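You operate a simulated robot arm through the tools that you are given. There is no shell and no other tool. Be economical: measure what you need, move in short steps, check, and stop when the job is done.

You run a simulated robot arm. Do the job below in one go: nothing can be reset, and whatever is moved stays where it is left.

TASK
Put the small cheese from the top of the corner bench on top of the block cheese there.
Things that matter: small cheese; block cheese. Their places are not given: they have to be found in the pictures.

The check looks at the end state, three seconds after you hand in, the way a careful person would. Anything else that was tipped, shoved, dropped, spilled or broken makes it a failure.

THE ROBOT
A 7-joint arm with a two-finger parallel gripper, fixed in place. Base frame: the origin is at the foot of the arm, x ahead of it, y to its left, z up; the work surface is at about z = 860. Readings come in mm, degrees, newtons and seconds.
With the tool pointing down near the work surface it reaches from about 240 to 680 mm from the base axis. Its first joint turns from -66.0 to 66.0 degrees. Payload 2.4 kg.
The TCP is the grasp point between the finger pads, 30 mm short of the fingertips. In the tool frame z runs along the fingers and y along their closing line. Largest opening 94 mm; finger width 28, thickness 10; the body of the gripper, 50 by 96 mm, starts 55 mm behind the TCP.
Orientation is that of the tool frame in the base frame, as a unit quaternion [x, y, z, w]. With the fingers straight down and closing along the base's y, the tool's x points along the base's -x, its y along +y and its z along -z.

THE INTERFACE
- The arm moves only by the tool apply_moves. Its argument "increments" is a list of rows, each a list of 5 numbers: the closure, from 0 (fully open) to 1 (shut), then the shift along the tool's x, y, z in mm, then the turn about the tool's z in degrees. In form: [[claw, tx, ty, tz, twist], ...]. A call has 1 to 10 rows; each row shifts and turns the commanded pose from where the row before left it, along the tool's axes as they then stand. Rows are played at 5 a second. More than 50 mm and 8.6 degrees between two rows, or a gripper value outside its range, and nothing of the call is played. Where a pose cannot be reached the arm comes as near as it can. A force on the tool above 40 N (or 10 N above the force at the start of the call, whichever is more), or a blocked arm, ends the call early, and 0.2 s more pass. The fingers move at their own pace (about 153 mm/s each) and stop on an object; they squeeze with about 27 N. The grip force told is the motor's: it shows also when the fingers shut on nothing. Time passes only in rows, and 0.2 s behind the last, so rows that do not move let the fingers close. The reply holds the time, the measured pose of the TCP, the force on the tool along the base axes, the opening and the grip force, in the units named above and with some noise.
- Cameras (640 x 400 px; columns grow to the right, rows downward): "scene" is fixed at [44.1, 478.5, 1445.4]; the picture's right is [-0.68, -0.73, 0.00], its down [-0.40, 0.38, -0.83] and it looks along [0.61, -0.57, -0.55] (base axes); focal length 317 px, centre (320, 200). "wrist" rides on the gripper at [-37, 0, -58] in the tool frame; the picture's right is [0.00, -1.00, 0.00], its down [0.97, 0.00, -0.24] and it looks along [0.24, 0.00, 0.97] (tool axes); focal length 218 px, centre (320, 200).
- snapshot(camera): a new picture of that camera. It takes no simulated time.
- locate(camera, pixels): for up to 12 pixels [column, row] of the newest picture of that camera ("zoom" is the newest enlarged one), the place [x, y, z] in the base frame of the surface seen there, good to about 2 mm. It takes no simulated time.
- zoom(camera, box): a new picture of the part [left, top, right, bottom] of that camera's present view, enlarged. It takes no simulated time.
- hand_in(): hands the job in; it is judged then, once.

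Work in short steps. Measure before you move; look again where a grasp or a placing could have gone wrong, and mend it. You have 60 turns and 26 pictures in all, those below and enlarged ones among them. Open the gripper and draw the arm clear of the work before you hand the job in, unless the task says otherwise; then end with one line.

The tools are called as name(argument=value, ...) on one line, values as JSON. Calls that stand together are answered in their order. apply_moves: Moves the arm, as the interface text tells. Its arguments: {"type":"object","properties":{"increments":{"type":"array","items":{"type":"array","items":{"type":"number"}}}},"required":["increments"]} The other tools are called the same way: snapshot (camera) takes a picture; locate (camera, pixels) gives the place of the surface under pixels of a picture; zoom (camera, box) takes an enlarged picture of a part of a camera's view; hand_in () hands the job in.

At the start:

```text
clock: 0.0
eef_pos: [393.9, 61.6, 1108.4]
orientation: [0.0, 1.0, 0.0, 0.0]
wrist_force: [-0.2, 0.5, 0.5]
width: 94.3
finger_force: 0.1
```

scene: 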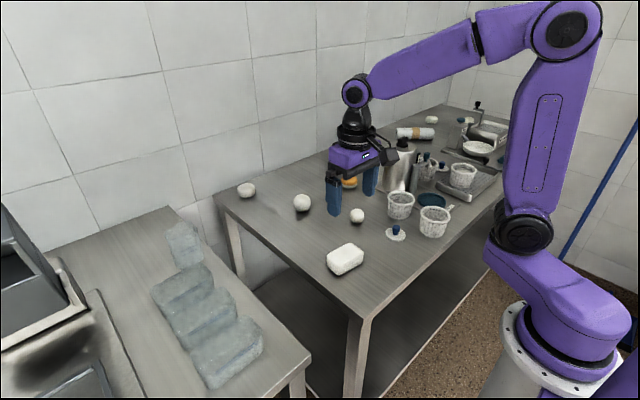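
wrist: 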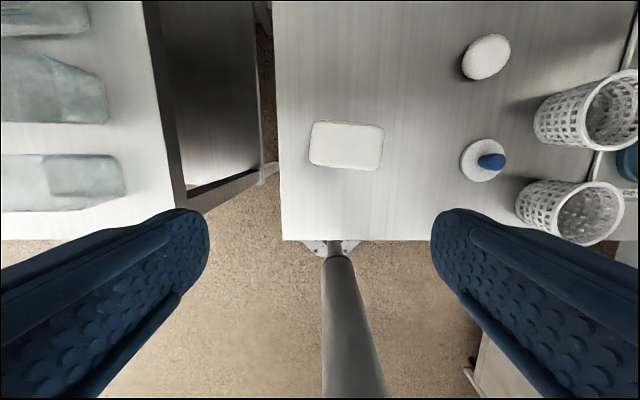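

The scene shows a block at (345,259) and several white lumps at (357,215), (302,203), (246,190). I zoom in to tell them apart.

zoom(camera="scene", box=[220, 160, 420, 285])

zoom(camera="scene", box=[380, 90, 520, 178])

locate(camera="scene", pixels=[[246, 189], [302, 202], [357, 215], [345, 255], [432, 119], [395, 232], [345, 310], [270, 240]])

```text
3.20 times, centred on (320, 222) of scene
```

zoom: 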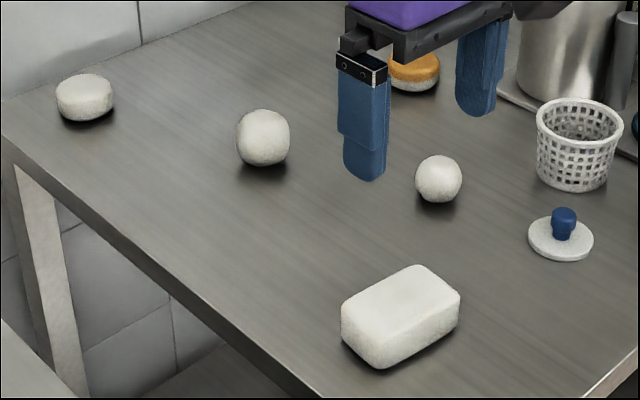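

```text
4.55 times, centred on (450, 134) of scene
```

zoom: 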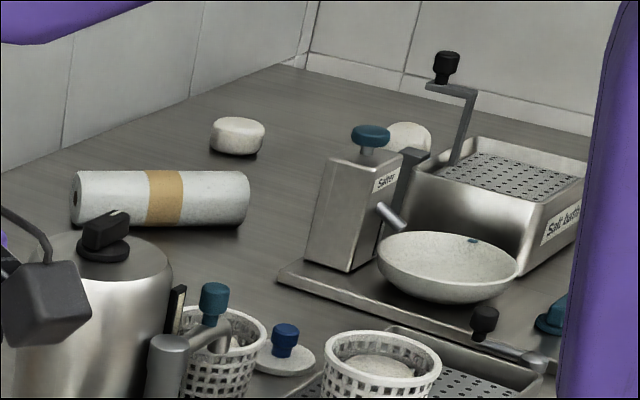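

```text
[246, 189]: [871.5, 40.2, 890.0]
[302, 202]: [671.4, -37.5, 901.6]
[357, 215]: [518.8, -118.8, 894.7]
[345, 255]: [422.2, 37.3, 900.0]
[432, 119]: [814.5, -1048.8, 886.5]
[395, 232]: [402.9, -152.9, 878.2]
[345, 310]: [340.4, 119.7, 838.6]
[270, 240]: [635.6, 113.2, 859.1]
```

Lump at (357,215) (519,-119) looks smallest and reachable; the others are at or past the reach limit. I move above it, high, and look with the wrist camera.

apply_moves(increments=[[0, -25, -45, 0, 0], [0, -25, -45, 0, 0], [0, -10, -45, 0, 0], [0, 0, -30, 0, 0], [0, 0, 0, 0, 0]])

snapshot(camera="wrist")

```text
refused: row 1 steps farther than a row can; nothing moved
```

```text
21 pictures are left
```

wrist: 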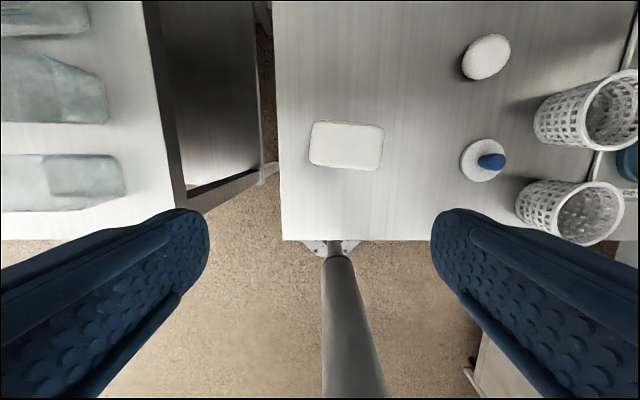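

The step was too long, so I use rows under 50 mm.

apply_moves(increments=[[0, -20, -40, 0, 0], [0, -20, -40, 0, 0], [0, -20, -40, 0, 0], [0, 0, -45, 0, 0], [0, 0, 0, 0, 0]])

snapshot(camera="wrist")

zoom(camera="scene", box=[220, 150, 440, 288])

```text
clock: 1.2
eef_pos: [450.3, -104.0, 1109.9]
orientation: [0.001, 1.0, 0.0, 0.0]
wrist_force: [-0.2, -0.2, -0.4]
width: 94.0
finger_force: 0.0
```

```text
20 pictures are left
```

wrist: 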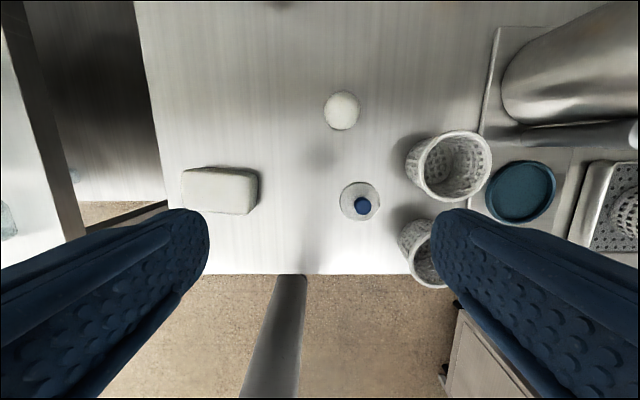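

```text
2.90 times, centred on (330, 219) of scene
```

zoom: 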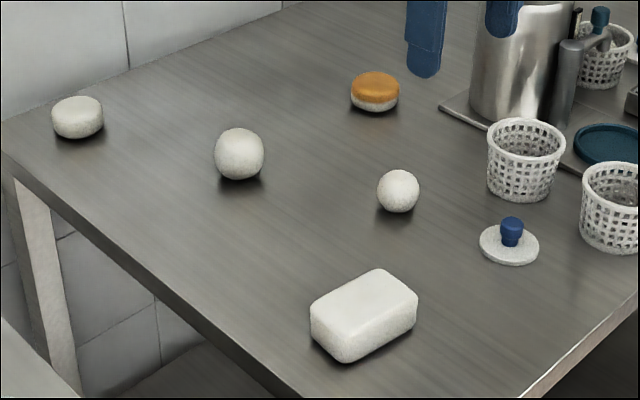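

The small ball is at wrist (341,110), the block at (220,190), and the ball is clearly the smallest one. I measure its extents and the block's.

locate(camera="wrist", pixels=[[341, 108], [326, 110], [357, 110], [341, 93], [341, 127], [185, 175], [252, 176], [246, 211], [186, 203], [218, 188], [414, 160], [360, 200]])

locate(camera="zoom", pixels=[[398, 172], [398, 190], [398, 208], [380, 190], [416, 190], [362, 300], [377, 272], [313, 309], [345, 332], [416, 293], [240, 135], [376, 80]])

```text
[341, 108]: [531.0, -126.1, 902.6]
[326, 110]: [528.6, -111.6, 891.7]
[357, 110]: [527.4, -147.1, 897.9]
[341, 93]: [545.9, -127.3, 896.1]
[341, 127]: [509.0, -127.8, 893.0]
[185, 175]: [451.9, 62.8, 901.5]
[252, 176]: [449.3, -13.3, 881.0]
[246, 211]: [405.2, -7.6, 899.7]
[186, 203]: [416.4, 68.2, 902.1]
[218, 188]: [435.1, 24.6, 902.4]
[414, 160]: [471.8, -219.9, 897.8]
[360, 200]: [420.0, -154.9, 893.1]
```

```text
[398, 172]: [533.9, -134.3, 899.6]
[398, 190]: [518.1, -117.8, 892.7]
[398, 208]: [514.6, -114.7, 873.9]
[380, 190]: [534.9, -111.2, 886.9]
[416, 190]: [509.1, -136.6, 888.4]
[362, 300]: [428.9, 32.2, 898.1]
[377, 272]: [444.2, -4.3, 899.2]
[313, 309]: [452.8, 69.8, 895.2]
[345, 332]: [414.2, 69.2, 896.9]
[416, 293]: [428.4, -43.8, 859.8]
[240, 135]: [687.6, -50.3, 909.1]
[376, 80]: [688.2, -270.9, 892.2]
```

Ball: centre about (528,-128), Ø about 40, top 902; block top centre about (430,30,901). I move over the ball and down to z≈965, then recheck.

apply_moves(increments=[[0, -39, -12, 0, 0], [0, -39, -12, 0, 0], [0, 0, 0, 45, 0], [0, 0, 0, 45, 0], [0, 0, 0, 40, 0], [0, 0, 0, 0, 0]])

snapshot(camera="wrist")

```text
clock: 2.6
eef_pos: [532.3, -126.4, 978.1]
orientation: [0.001, 1.0, 0.0, 0.0]
wrist_force: [-0.3, -0.3, -0.3]
width: 94.3
finger_force: 0.0
```

```text
18 pictures are left
```

wrist: 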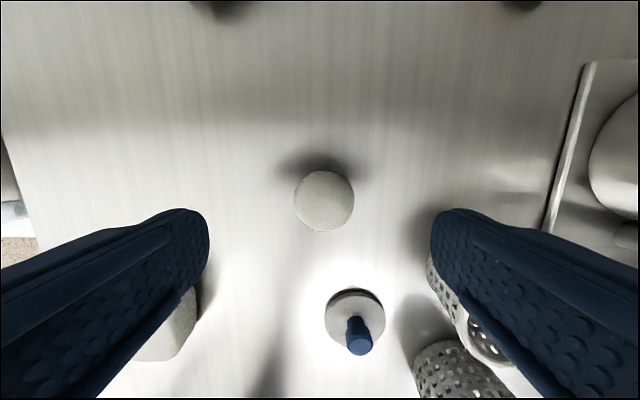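

Ball is now at wrist (324,201), about 60 px across. I locate its edges precisely.

locate(camera="wrist", pixels=[[324, 200], [297, 200], [351, 200], [324, 173], [324, 228], [324, 186], [324, 215]])

```text
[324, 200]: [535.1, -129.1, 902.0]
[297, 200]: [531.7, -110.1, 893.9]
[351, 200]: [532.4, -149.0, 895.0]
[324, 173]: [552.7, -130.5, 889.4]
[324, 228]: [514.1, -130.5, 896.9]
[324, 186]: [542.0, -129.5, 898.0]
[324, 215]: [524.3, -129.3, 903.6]
```

The centre is (532,-129.5). I shift 3 mm in y and descend to TCP z≈894 (tips about 864), then close.

apply_moves(increments=[[0, 0, -3, 0, 0], [0, 0, 0, 40, 0], [0, 0, 0, 30, 0], [0, 0, 0, 14, 0], [0, 0, 0, 0, 0], [0, 0, 0, 0, 0]])

```text
clock: 4.0
eef_pos: [530.8, -130.4, 894.0]
orientation: [0.0, 1.0, 0.0, 0.001]
wrist_force: [0.6, -0.1, 0.3]
width: 93.8
finger_force: 0.1
```

TCP is at z 894, centred on the ball. I close gradually and let the grip settle.

apply_moves(increments=[[0.4, 0, 0, 0, 0], [0.55, 0, 0, 0, 0], [0.8, 0, 0, 0, 0], [0.8, 0, 0, 0, 0], [0.8, 0, 0, 0, 0]])

snapshot(camera="wrist")

```text
clock: 5.2
eef_pos: [529.8, -129.1, 894.7]
orientation: [-0.001, 1.0, 0.0, 0.0]
wrist_force: [0.2, -0.3, 0.4]
width: 41.4
finger_force: 26.8
```

```text
17 pictures are left
```

wrist: 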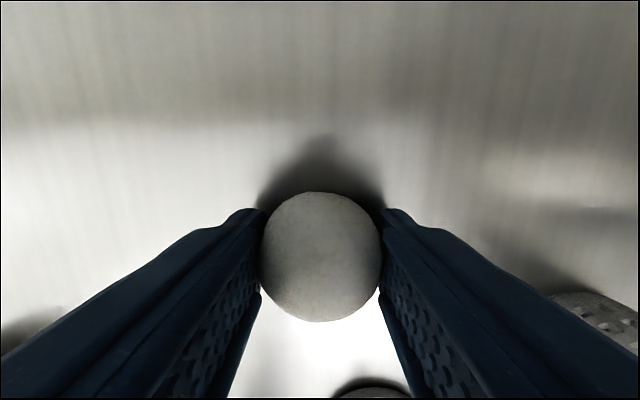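

The ball is gripped at 41.4 mm with 26.8 N. I lift it straight up.

apply_moves(increments=[[0.8, 0, 0, -15, 0], [0.8, 0, 0, -30, 0], [0.8, 0, 0, -35, 0], [0.8, 0, 0, -40, 0], [0.8, 0, 0, 0, 0]])

snapshot(camera="wrist")

```text
clock: 6.4
eef_pos: [530.5, -130.0, 1017.1]
orientation: [0.0, 1.0, 0.0, 0.0]
wrist_force: [-0.3, -0.3, -0.6]
width: 41.4
finger_force: 27.2
```

```text
16 pictures are left
```

wrist: 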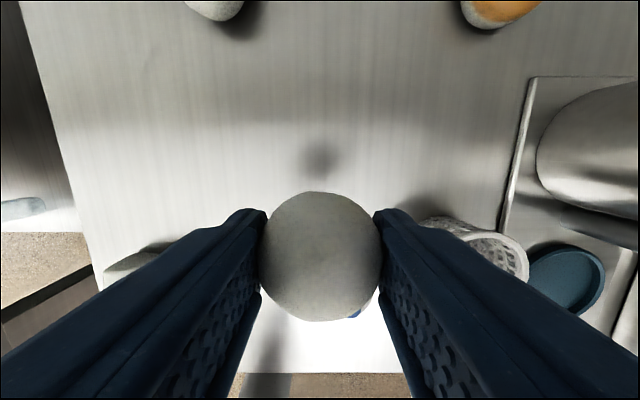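

The ball is held firmly. I carry it over the block at (430,30), about 100 mm in -x and 160 mm in +y.

apply_moves(increments=[[0.8, 20, 32, 0, 0], [0.8, 20, 32, 0, 0], [0.8, 20, 32, 0, 0], [0.8, 20, 32, 0, 0], [0.8, 20, 32, 0, 0], [0.8, 0, 0, 0, 0]])

zoom(camera="scene", box=[265, 170, 425, 285])

```text
clock: 7.8
eef_pos: [433.4, 31.1, 1014.8]
orientation: [-0.001, 1.0, 0.0, 0.0]
wrist_force: [0.3, -0.2, 0.5]
width: 41.3
finger_force: 26.9
```

```text
3.48 times, centred on (345, 228) of scene
```

zoom: 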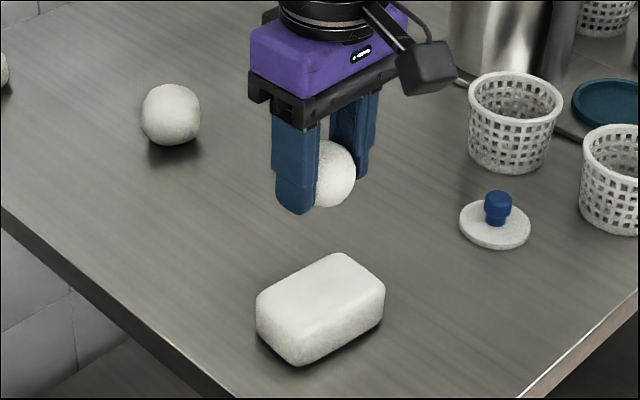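

The block is clear in the zoom, with its top face at about (258..384, 253..330). I refine its top outline.

locate(camera="zoom", pixels=[[320, 285], [342, 256], [378, 280], [265, 300], [297, 325], [300, 278], [340, 302], [290, 300], [350, 275], [320, 275], [320, 295]])

```text
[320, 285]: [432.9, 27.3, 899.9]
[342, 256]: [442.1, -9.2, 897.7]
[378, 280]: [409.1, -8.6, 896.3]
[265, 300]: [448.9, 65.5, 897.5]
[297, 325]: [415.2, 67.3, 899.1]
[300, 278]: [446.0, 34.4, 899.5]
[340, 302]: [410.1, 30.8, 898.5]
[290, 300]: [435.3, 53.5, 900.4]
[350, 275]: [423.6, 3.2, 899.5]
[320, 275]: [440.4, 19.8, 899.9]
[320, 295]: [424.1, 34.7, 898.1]
```

Block top centre is about (429,29,900). I shift 2 mm and go down to just above contact, expected at TCP z≈935.

apply_moves(increments=[[0.8, 2, -1, 20, 0], [0.8, 0, 0, 30, 0], [0.8, 0, 0, 20, 0], [0.8, 0, 0, 7, 0], [0.8, 0, 0, 0, 0], [0.8, 0, 0, 0, 0]])

zoom(camera="scene", box=[295, 205, 395, 285])

```text
clock: 9.2
eef_pos: [429.3, 28.6, 938.3]
orientation: [0.0, 1.0, -0.001, -0.001]
wrist_force: [0.1, 0.4, 1.0]
width: 41.2
finger_force: 27.0
```

```text
5.00 times, centred on (345, 245) of scene
```

zoom: 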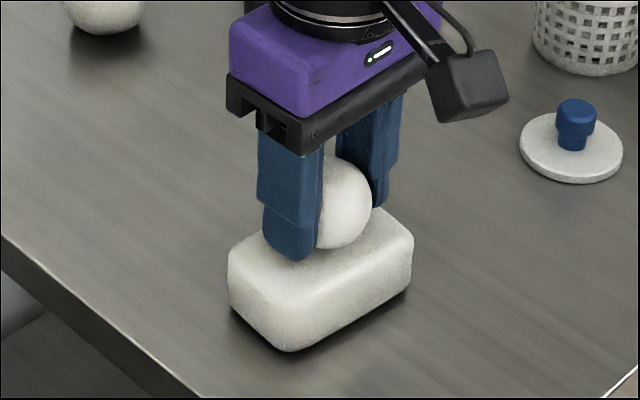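

The ball is just above the block's top, well centred. I inch down 1 mm at a time and watch the force.

apply_moves(increments=[[0.8, 0, 0, 1, 0], [0.8, 0, 0, 1, 0], [0.8, 0, 0, 0, 0]])

```text
clock: 10.0
eef_pos: [428.3, 29.4, 935.5]
orientation: [0.0, 1.0, 0.0, -0.001]
wrist_force: [0.1, -0.2, 0.1]
width: 41.4
finger_force: 27.0
```

No contact yet, so I keep inching.

apply_moves(increments=[[0.8, 0, 0, 0.7, 0], [0.8, 0, 0, 0.7, 0], [0.8, 0, 0, 0, 0]])

```text
clock: 10.8
eef_pos: [429.3, 27.5, 934.9]
orientation: [0.0, 1.0, 0.0, 0.001]
wrist_force: [-0.3, 0.1, 0.1]
width: 41.5
finger_force: 26.8
```

Still no force; another 1.4 mm.

apply_moves(increments=[[0.8, 0, 0, 0.7, 0], [0.8, 0, 0, 0.7, 0], [0.8, 0, 0, 0, 0]])

```text
clock: 11.6
eef_pos: [429.8, 28.4, 933.9]
orientation: [0.0, 1.0, 0.0, -0.001]
wrist_force: [-4.0, -1.2, 16.1]
width: 41.2
finger_force: 27.2
```

Contact: 16 N upward. I ease back 0.5 mm so the release is quiet.

apply_moves(increments=[[0.8, 0, 0, -0.5, 0], [0.8, 0, 0, 0, 0]])

```text
clock: 12.2
eef_pos: [429.0, 28.9, 933.7]
orientation: [0.0, 1.0, 0.0, 0.0]
wrist_force: [0.1, -3.0, 9.3]
width: 41.4
finger_force: 26.9
```

Still 9 N; I back off 0.4 mm more, then open slowly to just clear the ball.

apply_moves(increments=[[0.8, 0, 0, -0.4, 0], [0.7, 0, 0, 0, 0], [0.58, 0, 0, 0, 0], [0.56, 0, 0, 0, 0], [0.55, 0, 0, 0, 0], [0.54, 0, 0, 0, 0], [0.53, 0, 0, 0, 0], [0.52, 0, 0, 0, 0], [0.51, 0, 0, 0, 0], [0.5, 0, 0, 0, 0]])

snapshot(camera="wrist")

zoom(camera="scene", box=[295, 205, 395, 285])

```text
clock: 14.4
eef_pos: [429.0, 29.5, 934.5]
orientation: [-0.001, 1.0, 0.0, -0.001]
wrist_force: [-0.5, -0.4, -1.0]
width: 47.2
finger_force: 0.0
```

```text
13 pictures are left
```

wrist: 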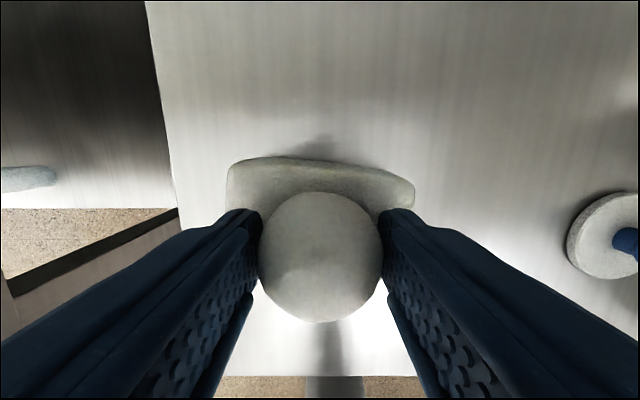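

```text
5.00 times, centred on (345, 245) of scene
```

zoom: 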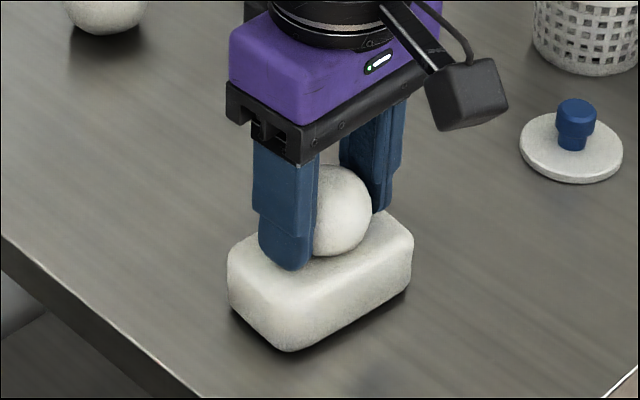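

The ball sits at the same place (320,257) with the fingers just off it. I wait a second to see whether it rolls, opening a little more.

apply_moves(increments=[[0.48, 0, 0, 0, 0], [0.46, 0, 0, 0, 0], [0.44, 0, 0, 0, 0], [0.42, 0, 0, 0, 0], [0.4, 0, 0, 0, 0], [0.4, 0, 0, 0, 0], [0.4, 0, 0, 0, 0]])

snapshot(camera="wrist")

```text
clock: 16.0
eef_pos: [430.1, 29.0, 933.5]
orientation: [0.0, 1.0, 0.0, -0.001]
wrist_force: [-0.7, -1.2, -0.6]
width: 56.4
finger_force: 0.0
```

```text
11 pictures are left
```

wrist: 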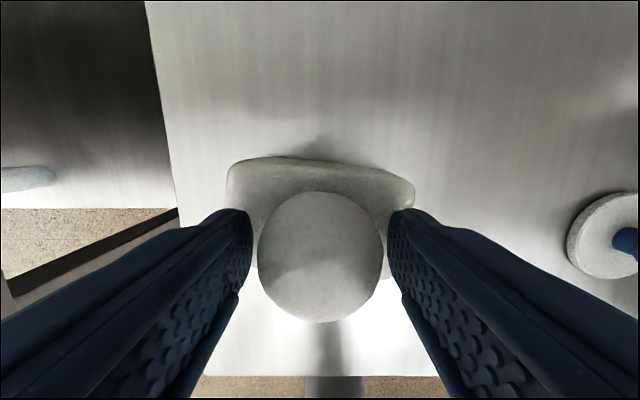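

The ball has not moved (still 320,257) and stands alone. I open fully and rise straight up.

apply_moves(increments=[[0.2, 0, 0, 0, 0], [0, 0, 0, 0, 0], [0, 0, 0, -15, 0], [0, 0, 0, -30, 0], [0, 0, 0, -45, 0], [0, 0, 0, -45, 0], [0, 0, 0, -40, 0], [0, 0, 0, 0, 0]])

snapshot(camera="scene")

snapshot(camera="wrist")

```text
clock: 17.8
eef_pos: [429.7, 29.7, 1107.7]
orientation: [0.0, 1.0, 0.001, 0.001]
wrist_force: [0.9, 0.4, 0.8]
width: 94.0
finger_force: 0.1
```

```text
10 pictures are left
```

scene: 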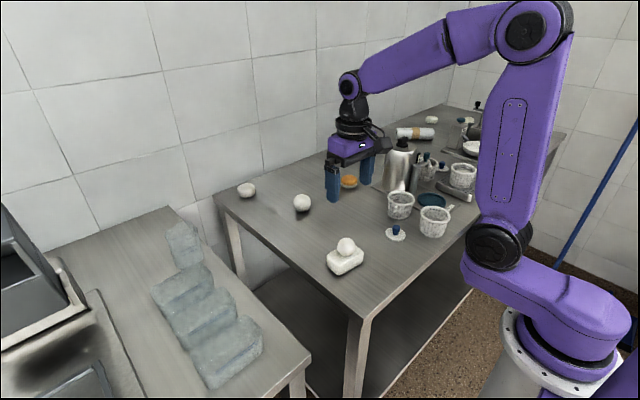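

```text
9 pictures are left
```

wrist: 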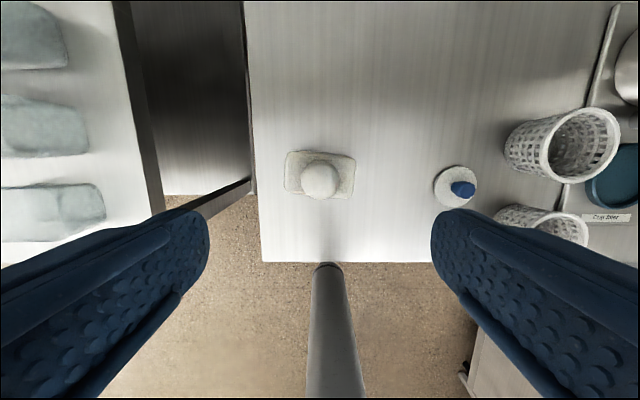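

The ball rests on the block at scene (346,246) and the arm is clear. I wait two seconds and measure for drift.

apply_moves(increments=[[0, 0, 0, 0, 0], [0, 0, 0, 0, 0], [0, 0, 0, 0, 0], [0, 0, 0, 0, 0], [0, 0, 0, 0, 0], [0, 0, 0, 0, 0], [0, 0, 0, 0, 0], [0, 0, 0, 0, 0], [0, 0, 0, 0, 0], [0, 0, 0, 0, 0]])

snapshot(camera="wrist")

```text
clock: 20.0
eef_pos: [429.2, 29.2, 1107.8]
orientation: [-0.001, 1.0, 0.0, 0.001]
wrist_force: [0.3, -0.3, -0.4]
width: 94.1
finger_force: 0.1
```

```text
8 pictures are left
```

wrist: 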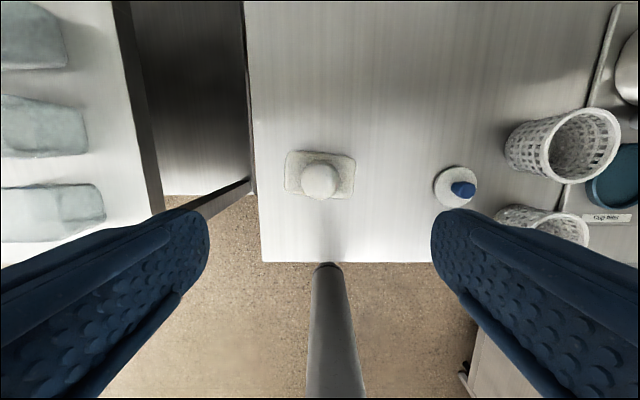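

The ball has not drifted (still at 320,180), so I hand in.

hand_in()

```text
The job is handed in.
```

The small cheese is resting on top of the block cheese and stayed put for over two seconds after the gripper let go. The arm is clear and nothing else was moved; I picked the smallest white cheese as the "small cheese".
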